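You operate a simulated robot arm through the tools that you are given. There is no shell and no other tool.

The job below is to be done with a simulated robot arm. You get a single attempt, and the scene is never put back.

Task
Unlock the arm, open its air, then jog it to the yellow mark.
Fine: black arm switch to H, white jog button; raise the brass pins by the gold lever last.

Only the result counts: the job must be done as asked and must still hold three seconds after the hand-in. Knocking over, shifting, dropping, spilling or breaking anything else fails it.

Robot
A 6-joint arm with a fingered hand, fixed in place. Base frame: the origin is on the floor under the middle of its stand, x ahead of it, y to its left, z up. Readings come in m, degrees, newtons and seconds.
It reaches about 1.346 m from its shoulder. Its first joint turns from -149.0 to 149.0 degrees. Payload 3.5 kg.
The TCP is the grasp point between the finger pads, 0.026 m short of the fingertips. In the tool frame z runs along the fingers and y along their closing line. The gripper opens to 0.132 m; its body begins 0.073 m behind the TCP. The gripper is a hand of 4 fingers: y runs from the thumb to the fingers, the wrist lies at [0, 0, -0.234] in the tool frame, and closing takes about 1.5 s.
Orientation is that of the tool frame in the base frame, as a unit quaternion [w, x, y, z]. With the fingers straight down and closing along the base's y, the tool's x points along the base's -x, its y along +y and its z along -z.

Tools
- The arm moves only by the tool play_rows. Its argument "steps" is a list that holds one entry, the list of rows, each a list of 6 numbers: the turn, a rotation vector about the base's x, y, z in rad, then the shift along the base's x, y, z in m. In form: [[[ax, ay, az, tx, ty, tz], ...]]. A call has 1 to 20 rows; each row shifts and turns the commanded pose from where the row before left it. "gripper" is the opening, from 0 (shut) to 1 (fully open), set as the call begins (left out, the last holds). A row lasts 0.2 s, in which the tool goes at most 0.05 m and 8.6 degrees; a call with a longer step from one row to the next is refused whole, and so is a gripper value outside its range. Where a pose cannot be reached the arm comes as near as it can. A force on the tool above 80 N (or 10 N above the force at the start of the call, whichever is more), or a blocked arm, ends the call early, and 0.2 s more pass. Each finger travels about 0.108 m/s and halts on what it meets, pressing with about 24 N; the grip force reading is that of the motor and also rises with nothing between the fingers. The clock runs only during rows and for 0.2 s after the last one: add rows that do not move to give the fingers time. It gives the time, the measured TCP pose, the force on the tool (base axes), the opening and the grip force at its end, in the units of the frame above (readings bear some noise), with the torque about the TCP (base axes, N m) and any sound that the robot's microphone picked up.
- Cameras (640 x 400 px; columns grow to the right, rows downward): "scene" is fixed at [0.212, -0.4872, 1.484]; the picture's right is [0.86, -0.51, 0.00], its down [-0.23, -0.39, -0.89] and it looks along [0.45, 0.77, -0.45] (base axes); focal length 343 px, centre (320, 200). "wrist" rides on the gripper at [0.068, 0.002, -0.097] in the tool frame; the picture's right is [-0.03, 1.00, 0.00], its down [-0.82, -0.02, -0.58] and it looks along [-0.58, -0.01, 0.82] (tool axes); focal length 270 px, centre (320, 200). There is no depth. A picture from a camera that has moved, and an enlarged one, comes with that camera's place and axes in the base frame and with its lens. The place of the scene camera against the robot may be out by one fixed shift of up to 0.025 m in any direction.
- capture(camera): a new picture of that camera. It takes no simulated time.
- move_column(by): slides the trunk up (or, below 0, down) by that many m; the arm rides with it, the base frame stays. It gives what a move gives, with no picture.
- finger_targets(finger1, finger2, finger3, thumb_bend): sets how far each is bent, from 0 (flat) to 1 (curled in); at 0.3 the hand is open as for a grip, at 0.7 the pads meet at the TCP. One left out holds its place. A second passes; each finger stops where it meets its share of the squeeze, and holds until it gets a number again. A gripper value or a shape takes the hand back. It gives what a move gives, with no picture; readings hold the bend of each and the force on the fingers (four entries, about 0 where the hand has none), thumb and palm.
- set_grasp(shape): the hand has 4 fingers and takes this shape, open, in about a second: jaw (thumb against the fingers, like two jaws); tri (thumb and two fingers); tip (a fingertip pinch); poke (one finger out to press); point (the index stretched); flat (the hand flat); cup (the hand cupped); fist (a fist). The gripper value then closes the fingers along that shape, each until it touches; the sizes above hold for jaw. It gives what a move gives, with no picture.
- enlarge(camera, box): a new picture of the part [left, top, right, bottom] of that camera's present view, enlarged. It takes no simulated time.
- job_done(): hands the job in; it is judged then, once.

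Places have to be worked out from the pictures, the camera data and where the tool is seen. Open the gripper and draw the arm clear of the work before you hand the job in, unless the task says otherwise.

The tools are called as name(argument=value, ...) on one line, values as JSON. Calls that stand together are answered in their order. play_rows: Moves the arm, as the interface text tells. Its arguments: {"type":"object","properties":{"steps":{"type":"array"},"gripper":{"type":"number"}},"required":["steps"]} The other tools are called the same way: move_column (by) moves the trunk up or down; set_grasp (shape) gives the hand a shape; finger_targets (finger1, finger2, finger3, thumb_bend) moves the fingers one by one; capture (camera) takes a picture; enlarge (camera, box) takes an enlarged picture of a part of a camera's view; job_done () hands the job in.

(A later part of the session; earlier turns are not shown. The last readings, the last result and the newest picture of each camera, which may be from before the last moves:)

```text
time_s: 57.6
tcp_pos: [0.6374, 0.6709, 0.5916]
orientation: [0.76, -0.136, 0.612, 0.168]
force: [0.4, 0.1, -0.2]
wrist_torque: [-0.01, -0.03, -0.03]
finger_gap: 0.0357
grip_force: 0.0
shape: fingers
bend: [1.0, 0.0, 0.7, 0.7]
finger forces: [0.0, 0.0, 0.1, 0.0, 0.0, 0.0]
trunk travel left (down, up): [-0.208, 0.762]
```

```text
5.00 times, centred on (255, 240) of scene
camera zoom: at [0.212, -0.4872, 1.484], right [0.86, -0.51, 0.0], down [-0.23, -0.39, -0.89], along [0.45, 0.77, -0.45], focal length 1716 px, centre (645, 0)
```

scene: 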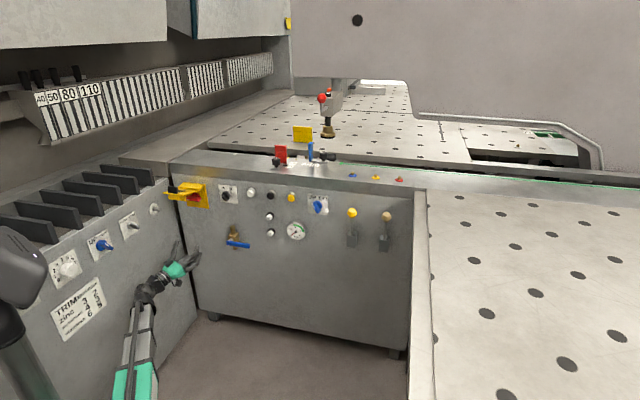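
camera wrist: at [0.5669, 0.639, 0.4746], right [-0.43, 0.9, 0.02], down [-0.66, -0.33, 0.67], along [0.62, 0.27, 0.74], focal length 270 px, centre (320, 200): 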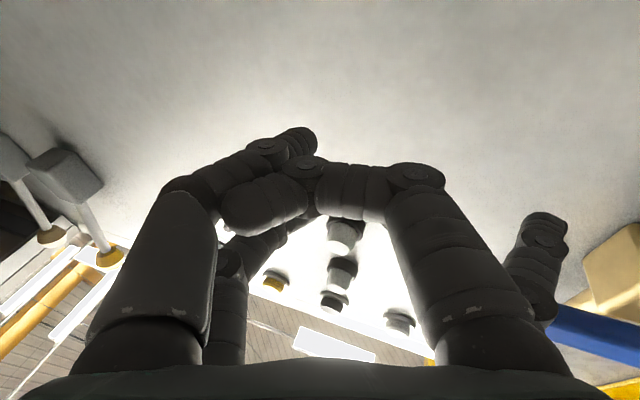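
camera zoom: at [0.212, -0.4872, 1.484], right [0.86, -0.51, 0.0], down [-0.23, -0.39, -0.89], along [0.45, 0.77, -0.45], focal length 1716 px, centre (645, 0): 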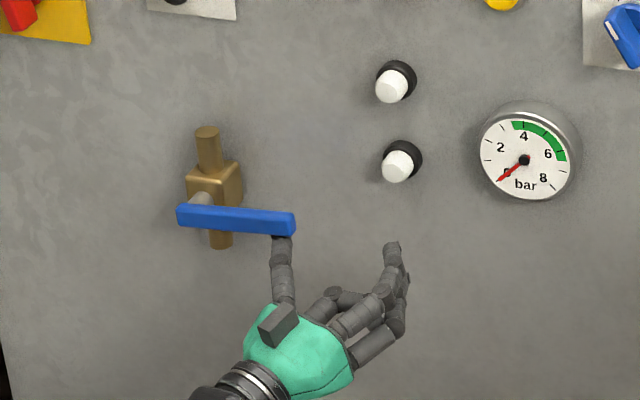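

The lever's right end rose slightly with almost no force, so up is a permitted direction. I'll continue raising.

move_column(by=0.03)

enlarge(camera="scene", box=[200, 200, 310, 280])

```text
time_s: 58.4
tcp_pos: [0.6379, 0.6714, 0.6217]
orientation: [0.76, -0.137, 0.613, 0.169]
force: [0.2, 0.0, -0.1]
wrist_torque: [0.01, -0.02, -0.02]
finger_gap: 0.0356
grip_force: 0.0
shape: fingers
bend: [1.0, 0.0, 0.7, 0.7]
finger forces: [0.0, 0.1, 0.1, 0.1, 0.0, 0.1]
trunk travel left (down, up): [-0.238, 0.732]
```

```text
5.00 times, centred on (255, 240) of scene
camera zoom: at [0.212, -0.4872, 1.484], right [0.86, -0.51, 0.0], down [-0.23, -0.39, -0.89], along [0.45, 0.77, -0.45], focal length 1716 px, centre (645, 0)
```

zoom: 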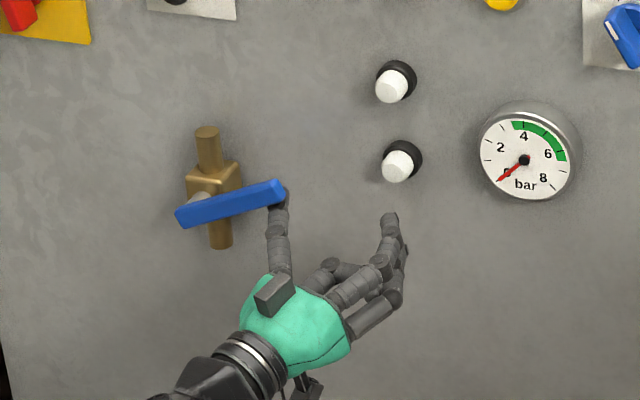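

The valve lever is about 25° up. I'll shift the finger left to stay engaged, then raise again.

play_rows(steps=[[[0, 0, 0, -0.0106, 0.0106, 0], [0, 0, 0, -0.0106, 0.0106, 0]]])

move_column(by=0.025)

enlarge(camera="scene", box=[200, 200, 310, 280])

```text
time_s: 59.0
tcp_pos: [0.617, 0.6917, 0.6233]
orientation: [0.761, -0.134, 0.612, 0.167]
force: [0.8, -0.6, 0.5]
wrist_torque: [-0.01, 0.02, 0.0]
finger_gap: 0.0357
grip_force: 0.3
shape: fingers
bend: [1.0, 0.01, 0.7, 0.7]
finger forces: [0.0, 0.7, 0.0, 0.1, 0.0, 0.0]
trunk travel left (down, up): [-0.238, 0.732]
```

```text
time_s: 59.7
tcp_pos: [0.6173, 0.6916, 0.6479]
orientation: [0.761, -0.136, 0.612, 0.168]
force: [0.0, -0.9, -0.6]
wrist_torque: [-0.03, 0.03, 0.02]
finger_gap: 0.0357
grip_force: 0.1
shape: fingers
bend: [1.0, 0.0, 0.7, 0.7]
finger forces: [0.0, 0.1, 0.0, 0.0, 0.0, 0.1]
trunk travel left (down, up): [-0.263, 0.707]
```

```text
5.00 times, centred on (255, 240) of scene
camera zoom: at [0.212, -0.4872, 1.484], right [0.86, -0.51, 0.0], down [-0.23, -0.39, -0.89], along [0.45, 0.77, -0.45], focal length 1716 px, centre (645, 0)
```

zoom: 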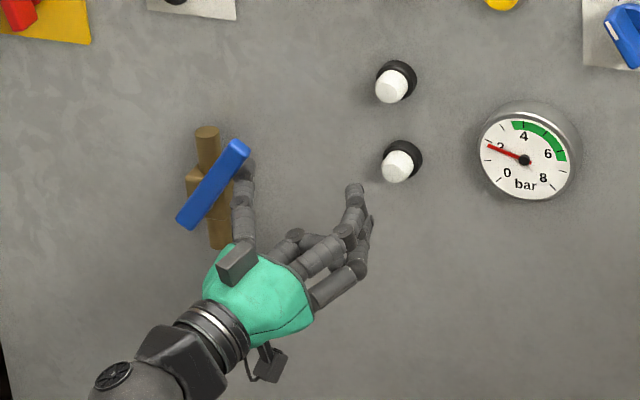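

The gauge is rising (2 bar) with the lever at about 60°. I'll push left to bring the lever to vertical.

play_rows(steps=[[[0, 0, 0, -0.007, 0.007, 0], [0, 0, 0, -0.007, 0.007, 0], [0, 0, 0, -0.006, 0.006, 0]]])

enlarge(camera="scene", box=[200, 200, 310, 280])

```text
time_s: 60.5
tcp_pos: [0.596, 0.7139, 0.6466]
orientation: [0.761, -0.135, 0.612, 0.167]
force: [0.7, -0.5, 0.0]
wrist_torque: [0.02, 0.02, -0.05]
finger_gap: 0.0355
grip_force: 0.1
shape: fingers
bend: [1.0, 0.01, 0.7, 0.7]
finger forces: [0.0, 0.7, 0.0, 0.0, 0.0, 0.0]
trunk travel left (down, up): [-0.263, 0.707]
```

```text
5.00 times, centred on (255, 240) of scene
camera zoom: at [0.212, -0.4872, 1.484], right [0.86, -0.51, 0.0], down [-0.23, -0.39, -0.89], along [0.45, 0.77, -0.45], focal length 1716 px, centre (645, 0)
```

zoom: 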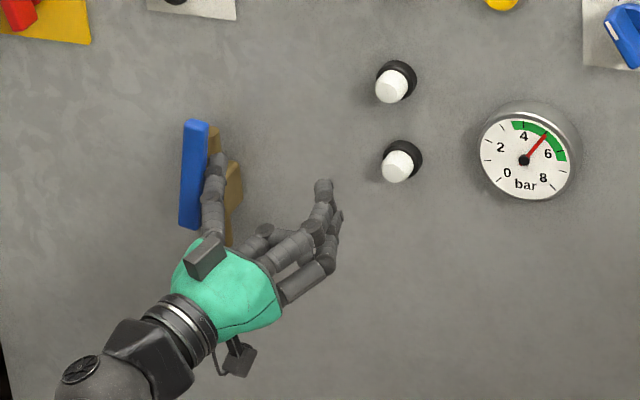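

The gauge is at about 5 bar, inside the green, and the lever is nearly vertical. I'll push a bit more to reach its stop.

play_rows(steps=[[[0, 0, 0, -0.004, 0.004, 0], [0, 0, 0, -0.004, 0.004, 0], [0, 0, 0, -0.003, 0.003, 0]]])

enlarge(camera="scene", box=[200, 200, 310, 280])

```text
time_s: 61.3
tcp_pos: [0.5861, 0.7221, 0.6472]
orientation: [0.761, -0.133, 0.613, 0.166]
force: [3.2, -6.2, -2.7]
wrist_torque: [0.04, -0.05, 0.11]
finger_gap: 0.0358
grip_force: 3.0
shape: fingers
bend: [1.0, 0.04, 0.7, 0.7]
finger forces: [0.0, 6.9, 0.0, 0.0, 0.1, 0.1]
trunk travel left (down, up): [-0.263, 0.707]
```

```text
5.00 times, centred on (255, 240) of scene
camera zoom: at [0.212, -0.4872, 1.484], right [0.86, -0.51, 0.0], down [-0.23, -0.39, -0.89], along [0.45, 0.77, -0.45], focal length 1716 px, centre (645, 0)
```

zoom: 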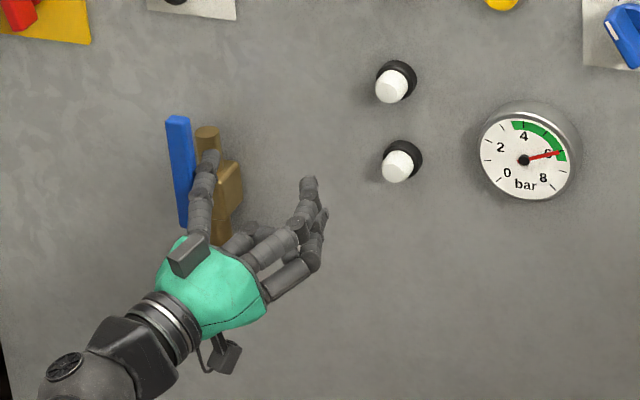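

The gauge shows 6 bar in the green and the lever is at its stop along the pipe, so the air is open. I'll release to the right, back out, and rise to look at the A/H switch.

play_rows(steps=[[[0, 0, 0, 0.009, -0.009, 0], [0, 0, 0, -0.02, -0.02, 0], [0, 0, 0, -0.025, -0.025, 0], [0, 0, 0, -0.025, -0.025, 0], [0, 0, 0, 0.01, -0.03, 0]]])

move_column(by=0.1)

capture(camera="wrist")

enlarge(camera="scene", box=[200, 170, 310, 250])

```text
time_s: 62.5
tcp_pos: [0.5354, 0.6129, 0.6464]
orientation: [0.761, -0.135, 0.613, 0.167]
force: [-0.4, -0.4, -0.8]
wrist_torque: [0.0, 0.03, -0.03]
finger_gap: 0.0358
grip_force: 0.1
shape: fingers
bend: [1.0, 0.0, 0.7, 0.7]
finger forces: [0.1, 0.0, 0.1, 0.0, 0.0, 0.1]
trunk travel left (down, up): [-0.263, 0.707]
```

```text
time_s: 63.8
tcp_pos: [0.5356, 0.6131, 0.7474]
orientation: [0.76, -0.135, 0.613, 0.168]
force: [0.0, 0.3, 0.4]
wrist_torque: [0.0, -0.04, -0.03]
finger_gap: 0.0358
grip_force: 0.0
shape: fingers
bend: [1.0, 0.0, 0.7, 0.7]
finger forces: [0.0, 0.0, 0.1, 0.1, 0.1, 0.0]
trunk travel left (down, up): [-0.363, 0.607]
```

```text
taken
camera wrist: at [0.4639, 0.581, 0.6596], right [-0.43, 0.9, 0.02], down [-0.66, -0.33, 0.67], along [0.62, 0.27, 0.74], focal length 270 px, centre (320, 200)
```

wrist: 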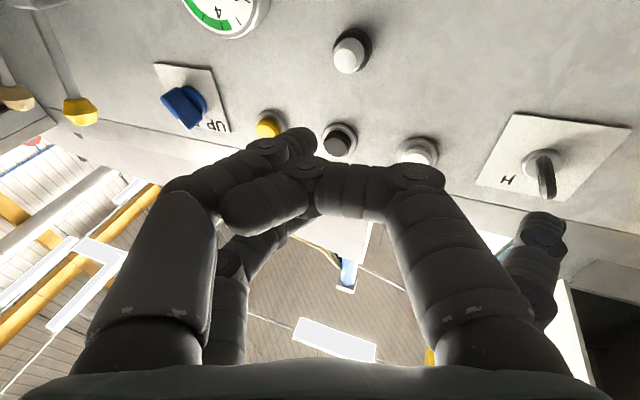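

```text
5.00 times, centred on (255, 210) of scene
camera zoom: at [0.212, -0.4872, 1.484], right [0.86, -0.51, 0.0], down [-0.23, -0.39, -0.89], along [0.45, 0.77, -0.45], focal length 1716 px, centre (645, 150)
```

zoom: 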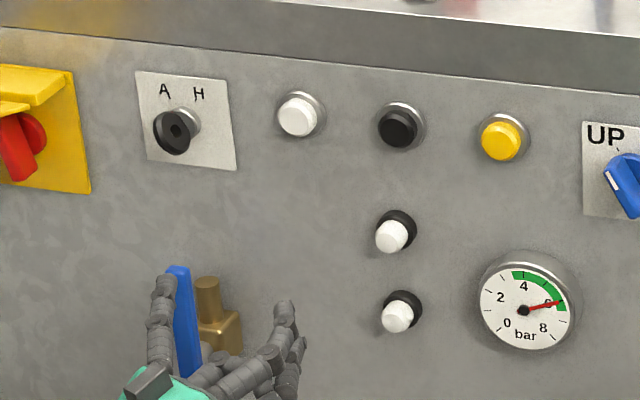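

The gauge holds at 6 bar. I'll zoom in on the A/H knob from the wrist camera.

enlarge(camera="wrist", box=[460, 100, 640, 220])

enlarge(camera="scene", box=[215, 180, 245, 205])

```text
3.33 times, centred on (550, 160) of wrist
camera zoom: at [0.4639, 0.581, 0.6596], right [-0.43, 0.9, 0.02], down [-0.66, -0.33, 0.67], along [0.62, 0.27, 0.74], focal length 901 px, centre (-447, 333)
```

zoom: 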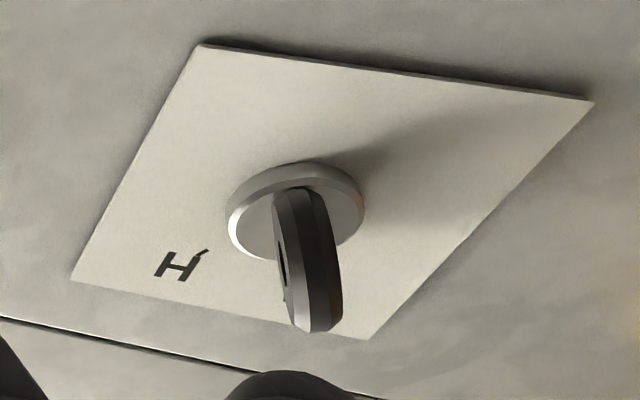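

```text
16.00 times, centred on (230, 192) of scene
camera zoom: at [0.212, -0.4872, 1.484], right [0.86, -0.51, 0.0], down [-0.23, -0.39, -0.89], along [0.45, 0.77, -0.45], focal length 5490 px, centre (1760, 320)
```

zoom: 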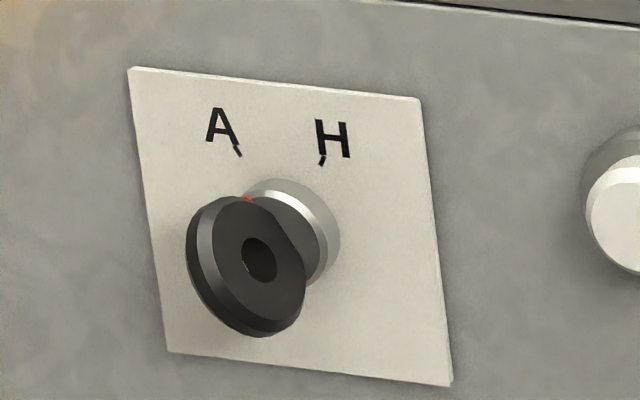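

The A/H control is a flat key-like knob pointing at A, with its axis near l=-0.203, z≈0.829. I'll bring finger2's tip to the left of it, then push its top to the right toward H.

move_column(by=0.063)

play_rows(steps=[[[0, 0, 0, -0.0213, 0.0355, 0], [0, 0, 0, -0.0213, 0.0355, 0], [0, 0, 0, 0.018, 0.018, 0], [0, 0, 0, 0.018, 0.018, 0]]])

enlarge(camera="wrist", box=[380, 60, 640, 300])

enlarge(camera="scene", box=[195, 170, 265, 225])

```text
time_s: 64.8
tcp_pos: [0.5358, 0.6129, 0.8105]
orientation: [0.76, -0.135, 0.613, 0.167]
force: [0.5, 1.0, 0.4]
wrist_torque: [0.0, 0.0, 0.03]
finger_gap: 0.0356
grip_force: 0.0
shape: fingers
bend: [1.0, 0.0, 0.7, 0.7]
finger forces: [0.0, 0.0, 0.0, 0.0, 0.0, 0.1]
trunk travel left (down, up): [-0.426, 0.544]
```

```text
time_s: 65.8
tcp_pos: [0.5289, 0.7216, 0.8101]
orientation: [0.761, -0.135, 0.612, 0.167]
force: [-0.1, -0.3, -0.2]
wrist_torque: [-0.01, 0.02, 0.0]
finger_gap: 0.0355
grip_force: 0.0
shape: fingers
bend: [1.0, 0.0, 0.7, 0.7]
finger forces: [0.0, 0.0, 0.0, 0.0, 0.0, 0.0]
trunk travel left (down, up): [-0.426, 0.544]
```

```text
1.67 times, centred on (510, 180) of wrist
camera zoom: at [0.4574, 0.6884, 0.7226], right [-0.42, 0.9, 0.02], down [-0.66, -0.33, 0.67], along [0.62, 0.27, 0.74], focal length 450 px, centre (3, 233)
```

zoom: 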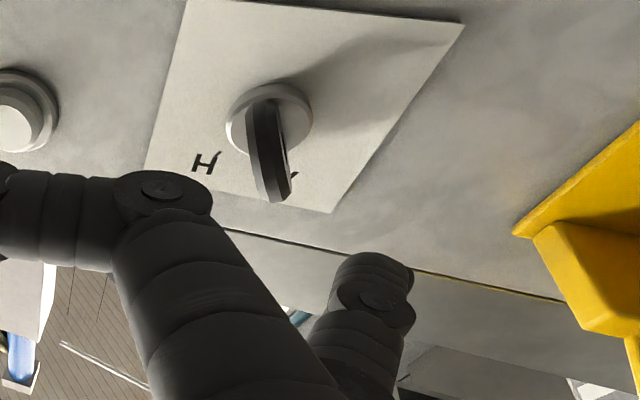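

```text
7.27 times, centred on (230, 198) of scene
camera zoom: at [0.212, -0.4872, 1.484], right [0.86, -0.51, 0.0], down [-0.23, -0.39, -0.89], along [0.45, 0.77, -0.45], focal length 2496 px, centre (974, 218)
```

zoom: 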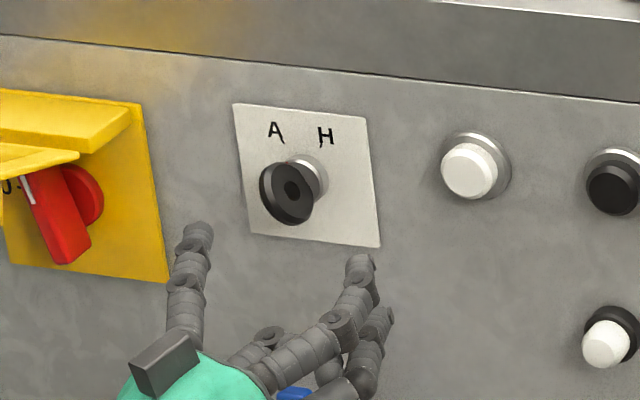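

The tip is left of the knob, about 35 mm off its axis. I'll move in to engagement depth and push right in small steps.

play_rows(steps=[[[0, 0, 0, 0.0117, 0.0117, 0], [0, 0, 0, 0.0117, 0.0117, 0], [0, 0, 0, 0.005, -0.005, 0], [0, 0, 0, 0.004, -0.004, 0], [0, 0, 0, 0.004, -0.004, 0]]])

enlarge(camera="wrist", box=[380, 60, 640, 300])

enlarge(camera="scene", box=[205, 170, 255, 215])

```text
time_s: 67.0
tcp_pos: [0.5646, 0.7303, 0.8108]
orientation: [0.76, -0.136, 0.614, 0.168]
force: [0.2, 0.6, 0.4]
wrist_torque: [0.01, 0.0, 0.09]
finger_gap: 0.0358
grip_force: 0.3
shape: fingers
bend: [1.0, 0.0, 0.7, 0.7]
finger forces: [0.0, 0.8, 0.1, 0.0, 0.1, 0.1]
trunk travel left (down, up): [-0.426, 0.544]
```

```text
1.67 times, centred on (510, 180) of wrist
camera zoom: at [0.4936, 0.6985, 0.7224], right [-0.43, 0.9, 0.02], down [-0.66, -0.33, 0.68], along [0.62, 0.27, 0.74], focal length 450 px, centre (3, 233)
```

zoom: 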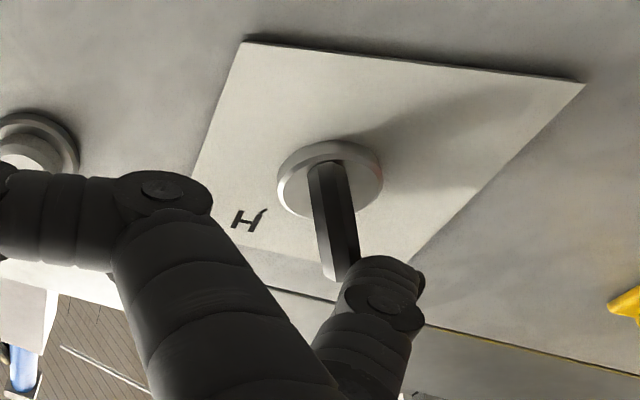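

```text
8.89 times, centred on (230, 192) of scene
camera zoom: at [0.212, -0.4872, 1.484], right [0.86, -0.51, 0.0], down [-0.23, -0.39, -0.89], along [0.45, 0.77, -0.45], focal length 3050 px, centre (1120, 267)
```

zoom: 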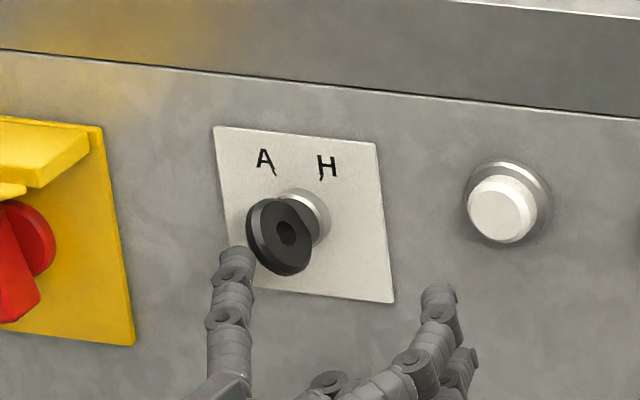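

In the scene view the tip is slightly below the knob's centre, which would push the wrong half. I'll back left a little, raise 20 mm, and push again.

play_rows(steps=[[[0, 0, 0, -0.006, 0.006, 0]]])

move_column(by=0.02)

play_rows(steps=[[[0, 0, 0, 0.004, -0.004, 0], [0, 0, 0, 0.004, -0.004, 0], [0, 0, 0, 0.003, -0.003, 0]]])

enlarge(camera="wrist", box=[380, 60, 640, 300])

enlarge(camera="scene", box=[205, 170, 255, 215])

```text
time_s: 67.4
tcp_pos: [0.5599, 0.7365, 0.8095]
orientation: [0.761, -0.135, 0.612, 0.168]
force: [0.3, 0.0, 0.1]
wrist_torque: [-0.03, -0.02, 0.03]
finger_gap: 0.0359
grip_force: 0.1
shape: fingers
bend: [1.0, 0.0, 0.7, 0.7]
finger forces: [0.1, 0.1, 0.0, 0.0, 0.0, 0.0]
trunk travel left (down, up): [-0.426, 0.544]
```

```text
time_s: 68.1
tcp_pos: [0.5589, 0.7363, 0.8308]
orientation: [0.76, -0.134, 0.613, 0.167]
force: [-0.4, -0.4, 0.1]
wrist_torque: [0.08, 0.0, 0.07]
finger_gap: 0.0359
grip_force: 0.3
shape: fingers
bend: [1.0, 0.0, 0.7, 0.7]
finger forces: [0.1, 0.9, 0.0, 0.0, 0.1, 0.0]
trunk travel left (down, up): [-0.446, 0.524]
```

```text
time_s: 68.9
tcp_pos: [0.5714, 0.7247, 0.8294]
orientation: [0.76, -0.135, 0.613, 0.167]
force: [-0.2, 0.4, -0.3]
wrist_torque: [0.0, 0.01, 0.0]
finger_gap: 0.0358
grip_force: 0.0
shape: fingers
bend: [1.0, 0.0, 0.7, 0.7]
finger forces: [0.1, 0.0, 0.1, 0.0, 0.0, 0.0]
trunk travel left (down, up): [-0.446, 0.524]
```

```text
1.67 times, centred on (510, 180) of wrist
camera zoom: at [0.4987, 0.6928, 0.7424], right [-0.43, 0.9, 0.02], down [-0.66, -0.33, 0.68], along [0.62, 0.27, 0.74], focal length 450 px, centre (3, 233)
```

zoom: 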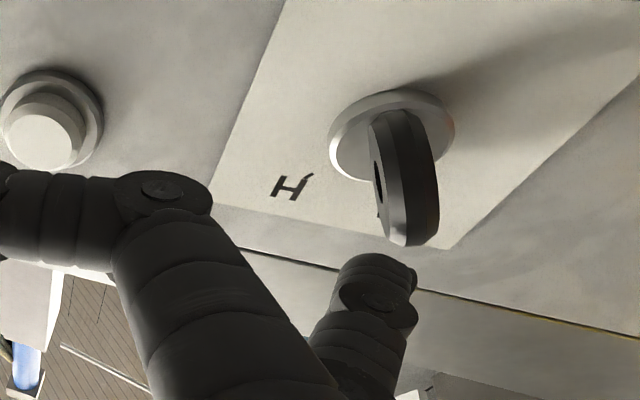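

```text
8.89 times, centred on (230, 192) of scene
camera zoom: at [0.212, -0.4872, 1.484], right [0.86, -0.51, 0.0], down [-0.23, -0.39, -0.89], along [0.45, 0.77, -0.45], focal length 3050 px, centre (1120, 267)
```

zoom: 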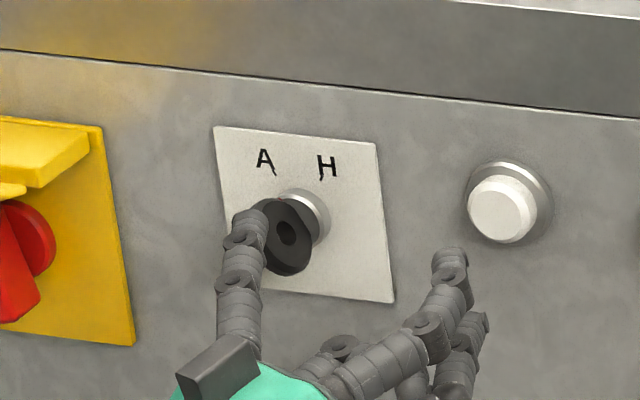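

The finger tip seems shallower than the knob, passing in front of it. I'll move left again and advance until I touch the plate, to calibrate the panel depth here.

play_rows(steps=[[[0, 0, 0, -0.012, 0.012, 0], [0, 0, 0, -0.012, 0.012, 0], [0, 0, 0, 0.005, 0.005, 0], [0, 0, 0, 0.005, 0.005, 0], [0, 0, 0, 0.004, 0.004, 0], [0, 0, 0, 0.003, 0.003, 0], [0, 0, 0, 0.003, 0.003, 0], [0, 0, 0, 0.003, 0.003, 0]]])

enlarge(camera="wrist", box=[380, 60, 640, 300])

enlarge(camera="scene", box=[205, 170, 255, 215])

```text
time_s: 70.7
tcp_pos: [0.5699, 0.7725, 0.8303]
orientation: [0.76, -0.135, 0.613, 0.167]
force: [-2.1, 0.5, -0.7]
wrist_torque: [0.0, -0.07, 0.1]
finger_gap: 0.0355
grip_force: 0.3
shape: fingers
bend: [1.0, 0.0, 0.7, 0.7]
finger forces: [0.1, 0.9, 0.0, 0.0, 0.0, 0.0]
trunk travel left (down, up): [-0.446, 0.524]
```

```text
1.67 times, centred on (510, 180) of wrist
camera zoom: at [0.4982, 0.7403, 0.7425], right [-0.43, 0.9, 0.02], down [-0.66, -0.33, 0.67], along [0.62, 0.27, 0.74], focal length 450 px, centre (3, 233)
```

zoom: 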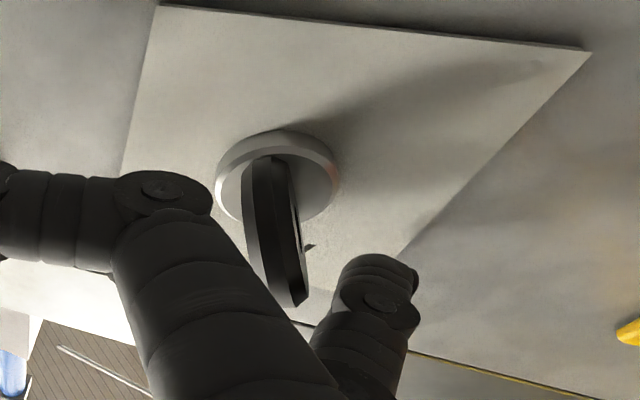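

```text
8.89 times, centred on (230, 192) of scene
camera zoom: at [0.212, -0.4872, 1.484], right [0.86, -0.51, 0.0], down [-0.23, -0.39, -0.89], along [0.45, 0.77, -0.45], focal length 3050 px, centre (1120, 267)
```

zoom: 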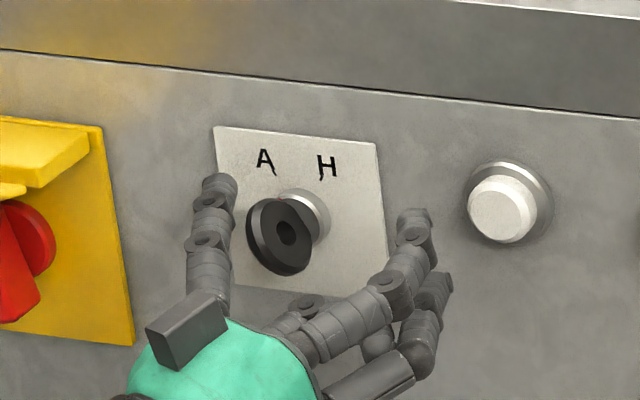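

I touched the plate at the expected depth (~0.998). I'll back off 10 mm from the plate, so the tip overlaps the full knob depth, and push right again.

play_rows(steps=[[[0, 0, 0, -0.007, -0.007, 0], [0, 0, 0, 0.006, -0.006, 0], [0, 0, 0, 0.005, -0.005, 0], [0, 0, 0, 0.004, -0.004, 0], [0, 0, 0, 0.004, -0.004, 0]]])

enlarge(camera="wrist", box=[380, 60, 640, 300])

enlarge(camera="scene", box=[205, 170, 255, 215])

```text
time_s: 71.9
tcp_pos: [0.5811, 0.7474, 0.8299]
orientation: [0.761, -0.135, 0.612, 0.168]
force: [-4.3, 1.5, 3.2]
wrist_torque: [0.16, 0.09, 0.23]
finger_gap: 0.0354
grip_force: 2.3
shape: fingers
bend: [1.0, 0.0, 0.7, 0.7]
finger forces: [0.0, 4.1, 0.1, 0.0, 0.0, 0.0]
trunk travel left (down, up): [-0.446, 0.524]
```

```text
1.67 times, centred on (510, 180) of wrist
camera zoom: at [0.5094, 0.7144, 0.7428], right [-0.43, 0.9, 0.02], down [-0.66, -0.33, 0.67], along [0.62, 0.27, 0.74], focal length 450 px, centre (3, 233)
```

zoom: 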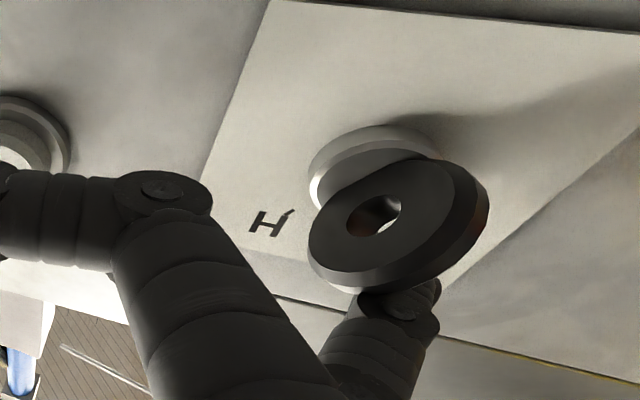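

```text
8.89 times, centred on (230, 192) of scene
camera zoom: at [0.212, -0.4872, 1.484], right [0.86, -0.51, 0.0], down [-0.23, -0.39, -0.89], along [0.45, 0.77, -0.45], focal length 3050 px, centre (1120, 267)
```

zoom: 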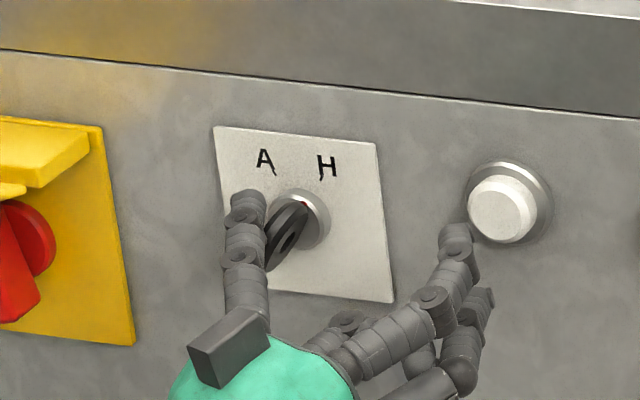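

The knob has swung well clockwise and force is building, so it's likely at its H stop. I'll back off to the left and out, and verify the pointer.

play_rows(steps=[[[0, 0, 0, -0.01, 0.01, 0], [0, 0, 0, -0.02, -0.02, 0], [0, 0, 0, -0.02, -0.02, 0]]])

enlarge(camera="scene", box=[215, 180, 245, 205])

enlarge(camera="wrist", box=[400, 60, 640, 220])

```text
time_s: 72.7
tcp_pos: [0.5325, 0.7159, 0.8304]
orientation: [0.76, -0.135, 0.613, 0.167]
force: [0.3, -0.5, -0.7]
wrist_torque: [0.01, -0.04, -0.01]
finger_gap: 0.0359
grip_force: 0.0
shape: fingers
bend: [1.0, 0.0, 0.7, 0.7]
finger forces: [0.1, 0.0, 0.1, 0.0, 0.0, 0.0]
trunk travel left (down, up): [-0.446, 0.524]
```

```text
16.00 times, centred on (230, 192) of scene
camera zoom: at [0.212, -0.4872, 1.484], right [0.86, -0.51, 0.0], down [-0.23, -0.39, -0.89], along [0.45, 0.77, -0.45], focal length 5490 px, centre (1760, 320)
```

zoom: 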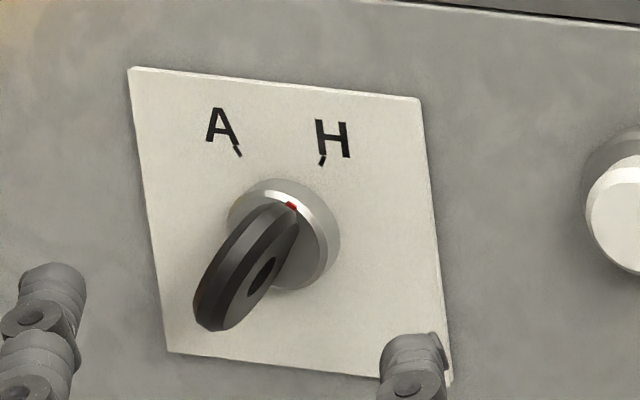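

```text
2.50 times, centred on (520, 140) of wrist
camera zoom: at [0.4595, 0.6838, 0.7425], right [-0.42, 0.9, 0.02], down [-0.66, -0.33, 0.67], along [0.62, 0.27, 0.74], focal length 676 px, centre (-180, 350)
```

zoom: 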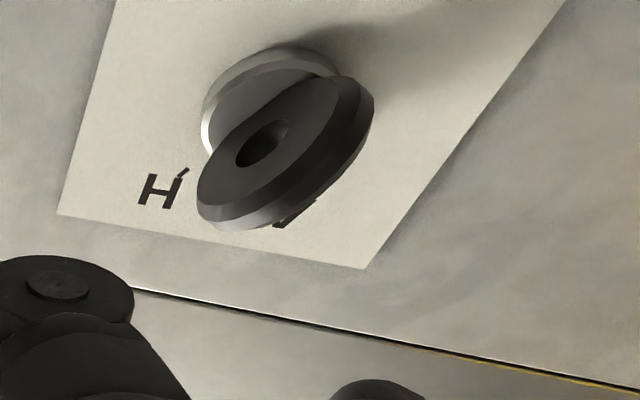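

The red dot now points at the H tick and stays there. Before pressing the jog button I'll take a baseline picture of the machine's arm, the marks and the pins.

enlarge(camera="scene", box=[240, 70, 440, 190])

capture(camera="scene")

enlarge(camera="scene", box=[240, 170, 330, 240])

```text
3.20 times, centred on (340, 130) of scene
camera zoom: at [0.212, -0.4872, 1.484], right [0.86, -0.51, 0.0], down [-0.23, -0.39, -0.89], along [0.45, 0.77, -0.45], focal length 1098 px, centre (256, 424)
```

zoom: 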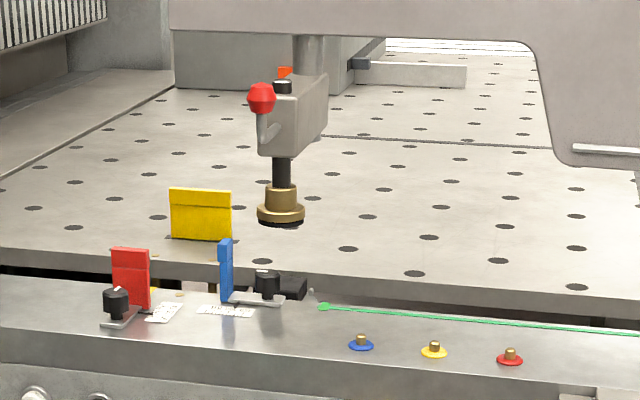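

```text
taken
```

scene: 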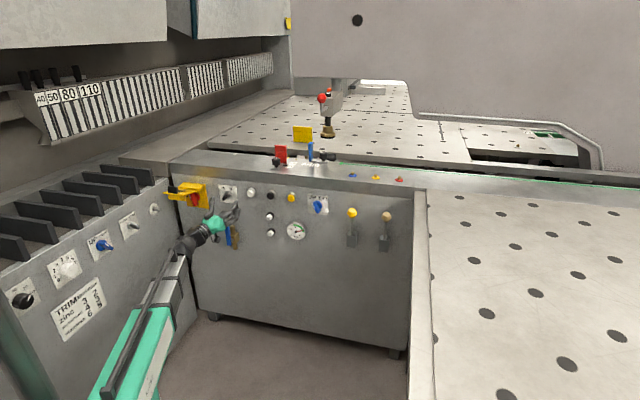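

```text
5.71 times, centred on (285, 205) of scene
camera zoom: at [0.212, -0.4872, 1.484], right [0.86, -0.51, 0.0], down [-0.23, -0.39, -0.89], along [0.45, 0.77, -0.45], focal length 1961 px, centre (520, 171)
```

zoom: 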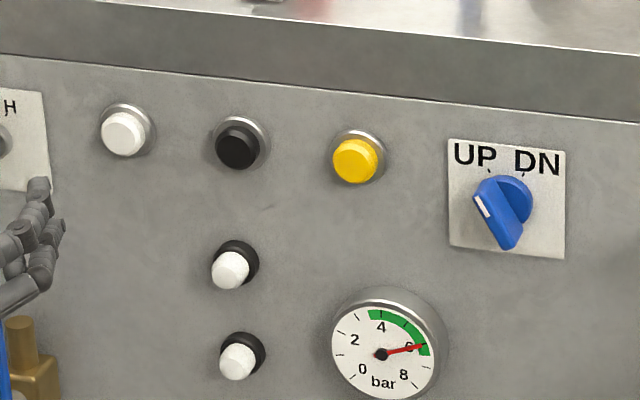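

The top-row white button sits about 0.109 m right of the A/H axis and ~16 mm higher. I'll back out, turn the hand slightly right so finger2 leads with more clearance from the black button, and line up in front of the white one.

play_rows(steps=[[[0, 0, 0, -0.02, -0.02, 0], [0, 0, -0.0524, 0.0171, -0.0176, 0], [0, 0, -0.0524, 0.0171, -0.0176, 0], [0, 0, -0.0524, 0.0171, -0.0176, 0], [0, 0, -0.0524, 0.0171, -0.0176, 0], [0, 0, -0.0524, 0.0171, -0.0176, 0]]])

move_column(by=0.006)

capture(camera="wrist")

enlarge(camera="scene", box=[215, 170, 305, 240])

```text
time_s: 74.1
tcp_pos: [0.5975, 0.6094, 0.8289]
orientation: [0.776, -0.054, 0.626, 0.066]
force: [0.7, 0.1, 0.3]
wrist_torque: [-0.02, -0.01, 0.03]
finger_gap: 0.0358
grip_force: 0.1
shape: fingers
bend: [1.0, 0.0, 0.7, 0.7]
finger forces: [0.0, 0.1, 0.1, 0.0, 0.0, 0.0]
trunk travel left (down, up): [-0.446, 0.524]
```

```text
time_s: 74.7
tcp_pos: [0.5973, 0.6087, 0.8365]
orientation: [0.776, -0.054, 0.625, 0.067]
force: [0.1, 0.3, 0.1]
wrist_torque: [0.0, -0.01, -0.04]
finger_gap: 0.0358
grip_force: 0.0
shape: fingers
bend: [1.0, 0.0, 0.7, 0.7]
finger forces: [0.1, 0.0, 0.1, 0.0, 0.0, 0.0]
trunk travel left (down, up): [-0.452, 0.518]
```

```text
taken
camera wrist: at [0.5196, 0.5971, 0.7485], right [-0.18, 0.98, 0.02], down [-0.72, -0.15, 0.67], along [0.67, 0.1, 0.74], focal length 270 px, centre (320, 200)
```

wrist: 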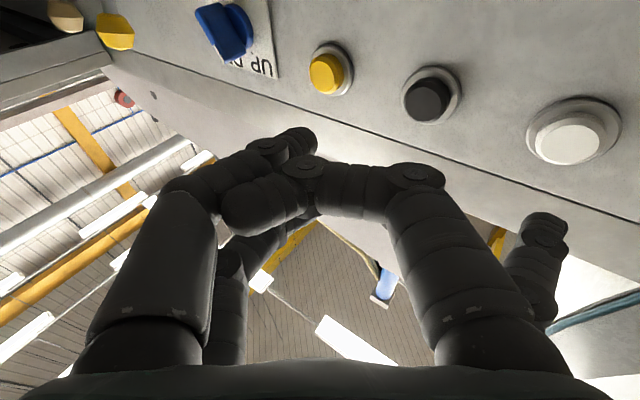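

```text
5.71 times, centred on (260, 205) of scene
camera zoom: at [0.212, -0.4872, 1.484], right [0.86, -0.51, 0.0], down [-0.23, -0.39, -0.89], along [0.45, 0.77, -0.45], focal length 1961 px, centre (663, 171)
```

zoom: 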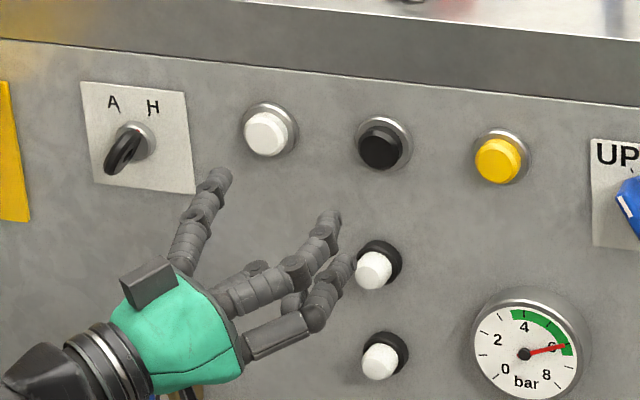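

The tip is nearly lined up with the white button. I'll advance 4 cm to just short of the cap and check the alignment.

play_rows(steps=[[[0, 0, 0, 0.0145, 0.0135, 0], [0, 0, 0, 0.0145, 0.0135, 0]]])

enlarge(camera="wrist", box=[380, 60, 640, 300])

enlarge(camera="scene", box=[230, 175, 280, 215])

```text
time_s: 75.3
tcp_pos: [0.6273, 0.6357, 0.8361]
orientation: [0.775, -0.054, 0.626, 0.067]
force: [0.1, 1.0, -0.6]
wrist_torque: [0.0, 0.03, 0.0]
finger_gap: 0.0357
grip_force: 0.1
shape: fingers
bend: [1.0, 0.0, 0.7, 0.7]
finger forces: [0.0, 0.0, 0.0, 0.0, 0.0, 0.0]
trunk travel left (down, up): [-0.452, 0.518]
```

```text
1.67 times, centred on (510, 180) of wrist
camera zoom: at [0.5491, 0.624, 0.7484], right [-0.18, 0.98, 0.02], down [-0.72, -0.15, 0.68], along [0.67, 0.1, 0.74], focal length 450 px, centre (3, 233)
```

zoom: 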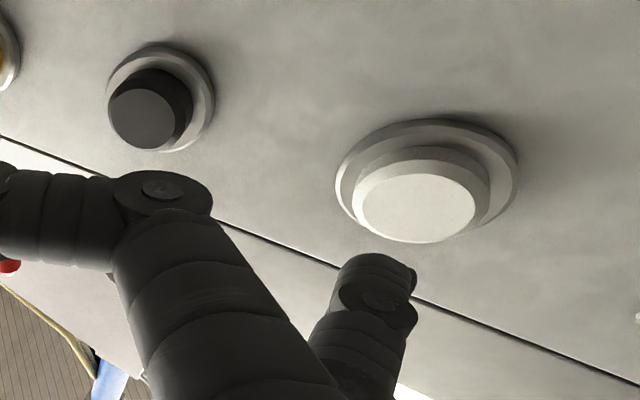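

```text
10.00 times, centred on (255, 195) of scene
camera zoom: at [0.212, -0.4872, 1.484], right [0.86, -0.51, 0.0], down [-0.23, -0.39, -0.89], along [0.45, 0.77, -0.45], focal length 3431 px, centre (970, 250)
```

zoom: 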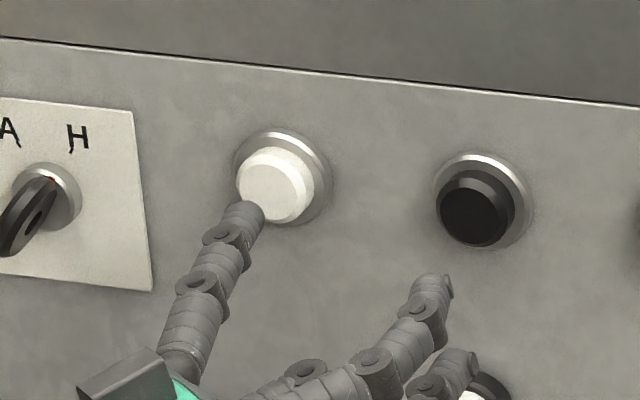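

The tip is centred on the white cap within a few millimetres. I'll inch in until contact, watching force.

play_rows(steps=[[[0, 0, 0, 0.0042, 0.0042, 0], [0, 0, 0, 0.0042, 0.0042, 0]]])

enlarge(camera="scene", box=[230, 175, 280, 215])

enlarge(camera="wrist", box=[380, 60, 640, 300])

```text
time_s: 75.9
tcp_pos: [0.6357, 0.6441, 0.8363]
orientation: [0.775, -0.053, 0.626, 0.066]
force: [0.3, 0.4, -0.2]
wrist_torque: [0.01, 0.0, 0.02]
finger_gap: 0.0356
grip_force: 0.1
shape: fingers
bend: [1.0, 0.0, 0.7, 0.7]
finger forces: [0.0, 0.1, 0.0, 0.1, 0.0, 0.0]
trunk travel left (down, up): [-0.452, 0.518]
```

```text
10.00 times, centred on (255, 195) of scene
camera zoom: at [0.212, -0.4872, 1.484], right [0.86, -0.51, 0.0], down [-0.23, -0.39, -0.89], along [0.45, 0.77, -0.45], focal length 3431 px, centre (970, 250)
```

zoom: 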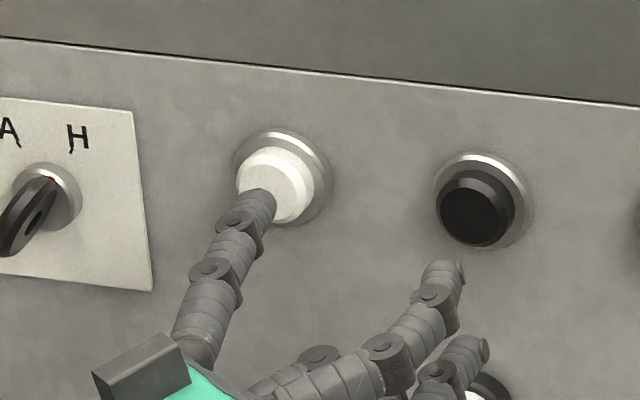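

```text
1.67 times, centred on (510, 180) of wrist
camera zoom: at [0.5576, 0.6325, 0.7484], right [-0.18, 0.98, 0.02], down [-0.72, -0.15, 0.68], along [0.67, 0.1, 0.74], focal length 450 px, centre (3, 233)
```

zoom: 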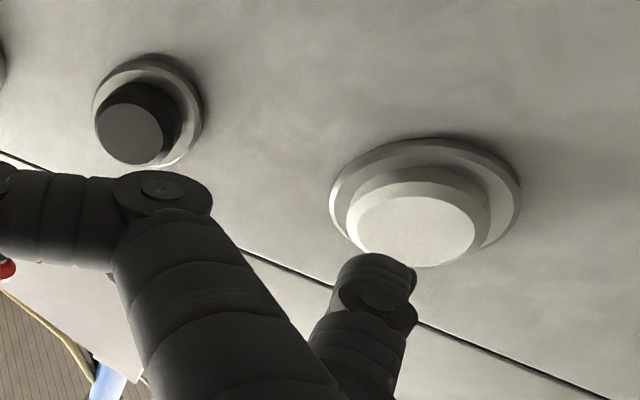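

Almost touching. I'll inch in a bit more and check both the force and the machine arm.

play_rows(steps=[[[0, 0, 0, 0.0025, 0.0025, 0], [0, 0, 0, 0.0025, 0.0025, 0]]])

enlarge(camera="scene", box=[240, 70, 440, 190])

```text
time_s: 76.5
tcp_pos: [0.6388, 0.6503, 0.8353]
orientation: [0.775, -0.054, 0.626, 0.066]
force: [-0.3, 0.8, 0.7]
wrist_torque: [-0.01, 0.05, -0.01]
finger_gap: 0.0354
grip_force: 0.1
shape: fingers
bend: [1.0, 0.0, 0.7, 0.7]
finger forces: [0.0, 0.1, 0.0, 0.0, 0.1, 0.0]
trunk travel left (down, up): [-0.452, 0.518]
```

```text
3.20 times, centred on (340, 130) of scene
camera zoom: at [0.212, -0.4872, 1.484], right [0.86, -0.51, 0.0], down [-0.23, -0.39, -0.89], along [0.45, 0.77, -0.45], focal length 1098 px, centre (256, 424)
```

zoom: 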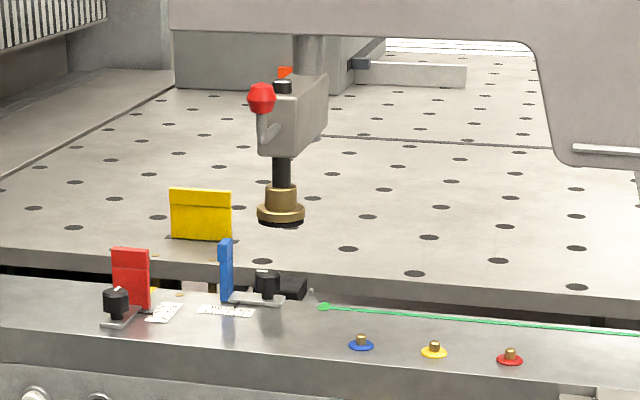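

No contact yet and the machine arm hasn't moved. Continuing in small steps.

play_rows(steps=[[[0, 0, 0, 0.0025, 0.0025, 0], [0, 0, 0, 0.0018, 0.0018, 0]]])

enlarge(camera="scene", box=[240, 70, 440, 190])

enlarge(camera="scene", box=[230, 175, 280, 215])

```text
time_s: 77.1
tcp_pos: [0.6438, 0.6534, 0.8357]
orientation: [0.776, -0.054, 0.625, 0.066]
force: [0.3, -1.2, 0.4]
wrist_torque: [0.02, -0.01, -0.01]
finger_gap: 0.0357
grip_force: 0.1
shape: fingers
bend: [1.0, 0.0, 0.7, 0.7]
finger forces: [0.0, 0.1, 0.0, 0.1, 0.0, 0.1]
trunk travel left (down, up): [-0.452, 0.518]
```

```text
3.20 times, centred on (340, 130) of scene
camera zoom: at [0.212, -0.4872, 1.484], right [0.86, -0.51, 0.0], down [-0.23, -0.39, -0.89], along [0.45, 0.77, -0.45], focal length 1098 px, centre (256, 424)
```

zoom: 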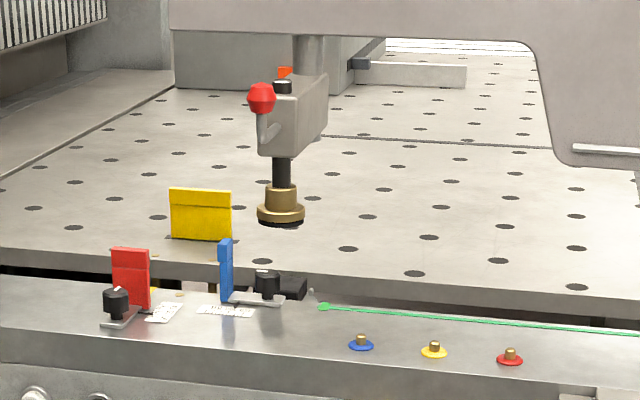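

```text
10.00 times, centred on (255, 195) of scene
camera zoom: at [0.212, -0.4872, 1.484], right [0.86, -0.51, 0.0], down [-0.23, -0.39, -0.89], along [0.45, 0.77, -0.45], focal length 3431 px, centre (970, 250)
```

zoom: 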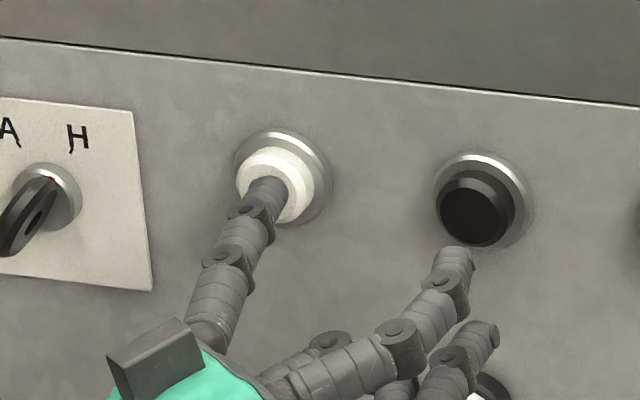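

The tip is centred on the cap. A few more millimetres should press it, so I'll go in about 4 mm and check.

play_rows(steps=[[[0, 0, 0, 0.0014, 0.0014, 0], [0, 0, 0, 0.0014, 0.0014, 0]]])

enlarge(camera="scene", box=[240, 70, 440, 190])

```text
time_s: 77.7
tcp_pos: [0.646, 0.656, 0.8357]
orientation: [0.775, -0.055, 0.625, 0.068]
force: [-0.5, -0.3, 0.7]
wrist_torque: [-0.02, -0.02, 0.12]
finger_gap: 0.0357
grip_force: 0.7
shape: fingers
bend: [1.0, 0.0, 0.7, 0.7]
finger forces: [0.0, 1.2, 0.0, 0.0, 0.0, 0.1]
trunk travel left (down, up): [-0.452, 0.518]
heard: click
```

```text
3.20 times, centred on (340, 130) of scene
camera zoom: at [0.212, -0.4872, 1.484], right [0.86, -0.51, 0.0], down [-0.23, -0.39, -0.89], along [0.45, 0.77, -0.45], focal length 1098 px, centre (256, 424)
```

zoom: 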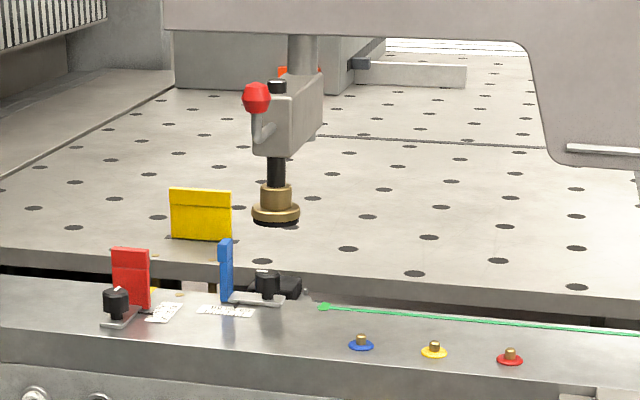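

A click was heard and the machine arm moved slightly left, so this is the jog button. I'll back off now to stop it before working out exactly where the yellow mark is.

play_rows(steps=[[[0, 0, 0, -0.01, -0.01, 0], [0, 0, 0, -0.01, -0.01, 0]]])

enlarge(camera="scene", box=[240, 70, 440, 190])

enlarge(camera="scene", box=[255, 120, 345, 175])

```text
time_s: 78.3
tcp_pos: [0.6258, 0.6367, 0.8355]
orientation: [0.775, -0.054, 0.626, 0.067]
force: [0.0, 0.6, 0.4]
wrist_torque: [-0.02, -0.03, 0.0]
finger_gap: 0.0356
grip_force: 0.0
shape: fingers
bend: [1.0, 0.0, 0.7, 0.7]
finger forces: [0.0, 0.0, 0.0, 0.0, 0.0, 0.0]
trunk travel left (down, up): [-0.452, 0.518]
```

```text
3.20 times, centred on (340, 130) of scene
camera zoom: at [0.212, -0.4872, 1.484], right [0.86, -0.51, 0.0], down [-0.23, -0.39, -0.89], along [0.45, 0.77, -0.45], focal length 1098 px, centre (256, 424)
```

zoom: 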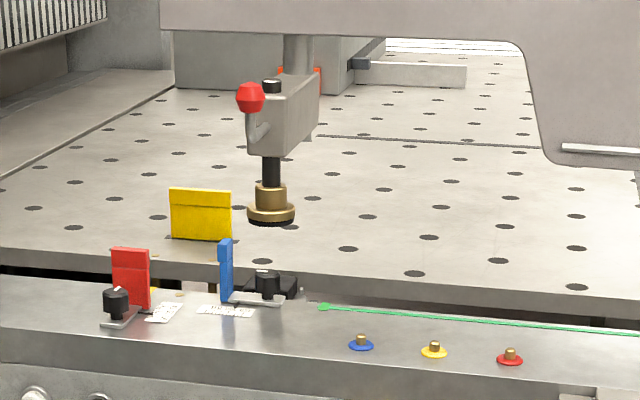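

```text
7.11 times, centred on (300, 148) of scene
camera zoom: at [0.212, -0.4872, 1.484], right [0.86, -0.51, 0.0], down [-0.23, -0.39, -0.89], along [0.45, 0.77, -0.45], focal length 2440 px, centre (462, 573)
```

zoom: 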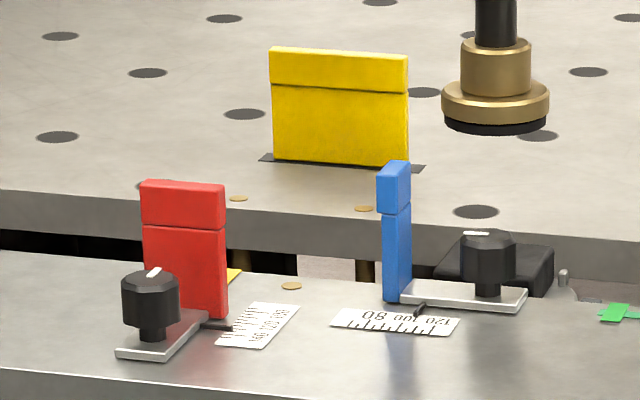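

The foot moved left about 10 px in total and has stopped. Near the red flag I also glimpsed a small yellow patch on the rail, so I want a view from above before choosing the target. I'll back out, raise the trunk and use the wrist camera over the table.

play_rows(steps=[[[0, 0, 0, -0.03, -0.03, 0], [0, 0, 0, -0.03, -0.03, 0], [0, 0, 0, -0.03, -0.03, 0], [0, 0, 0, -0.016, -0.016, 0]]])

set_grasp(shape="jaw")

move_column(by=0.5)

capture(camera="scene")

```text
time_s: 79.3
tcp_pos: [0.5218, 0.5309, 0.8353]
orientation: [0.775, -0.054, 0.626, 0.067]
force: [0.7, 0.6, -0.7]
wrist_torque: [-0.03, -0.05, -0.01]
finger_gap: 0.0356
grip_force: 0.1
shape: fingers
bend: [1.0, 0.0, 0.7, 0.7]
finger forces: [0.1, 0.0, 0.0, 0.0, 0.0, 0.0]
trunk travel left (down, up): [-0.452, 0.518]
```

```text
time_s: 80.2
tcp_pos: [0.5225, 0.5299, 0.8353]
orientation: [0.775, -0.055, 0.626, 0.068]
force: [-0.2, 0.0, -1.0]
wrist_torque: [-0.01, 0.03, 0.02]
finger_gap: 0.1321
grip_force: 0.1
shape: jaw
bend: [0.3, 0.3, 0.3, 0.3]
finger forces: [0.1, 0.0, 0.0, 0.0, 0.1, 0.0]
trunk travel left (down, up): [-0.452, 0.518]
```

```text
refused: 0.5 is not a number from -0.4 to 0.4
```

```text
taken
```

scene: 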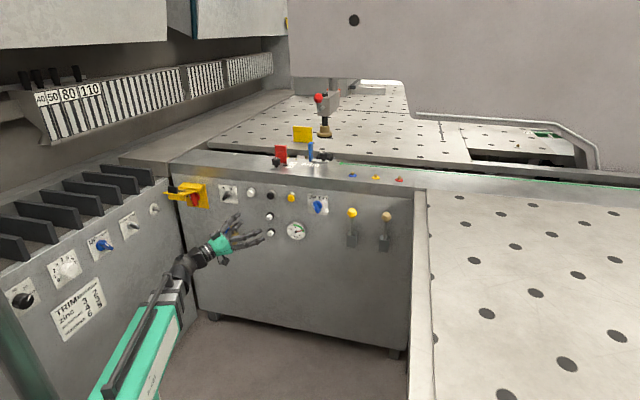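

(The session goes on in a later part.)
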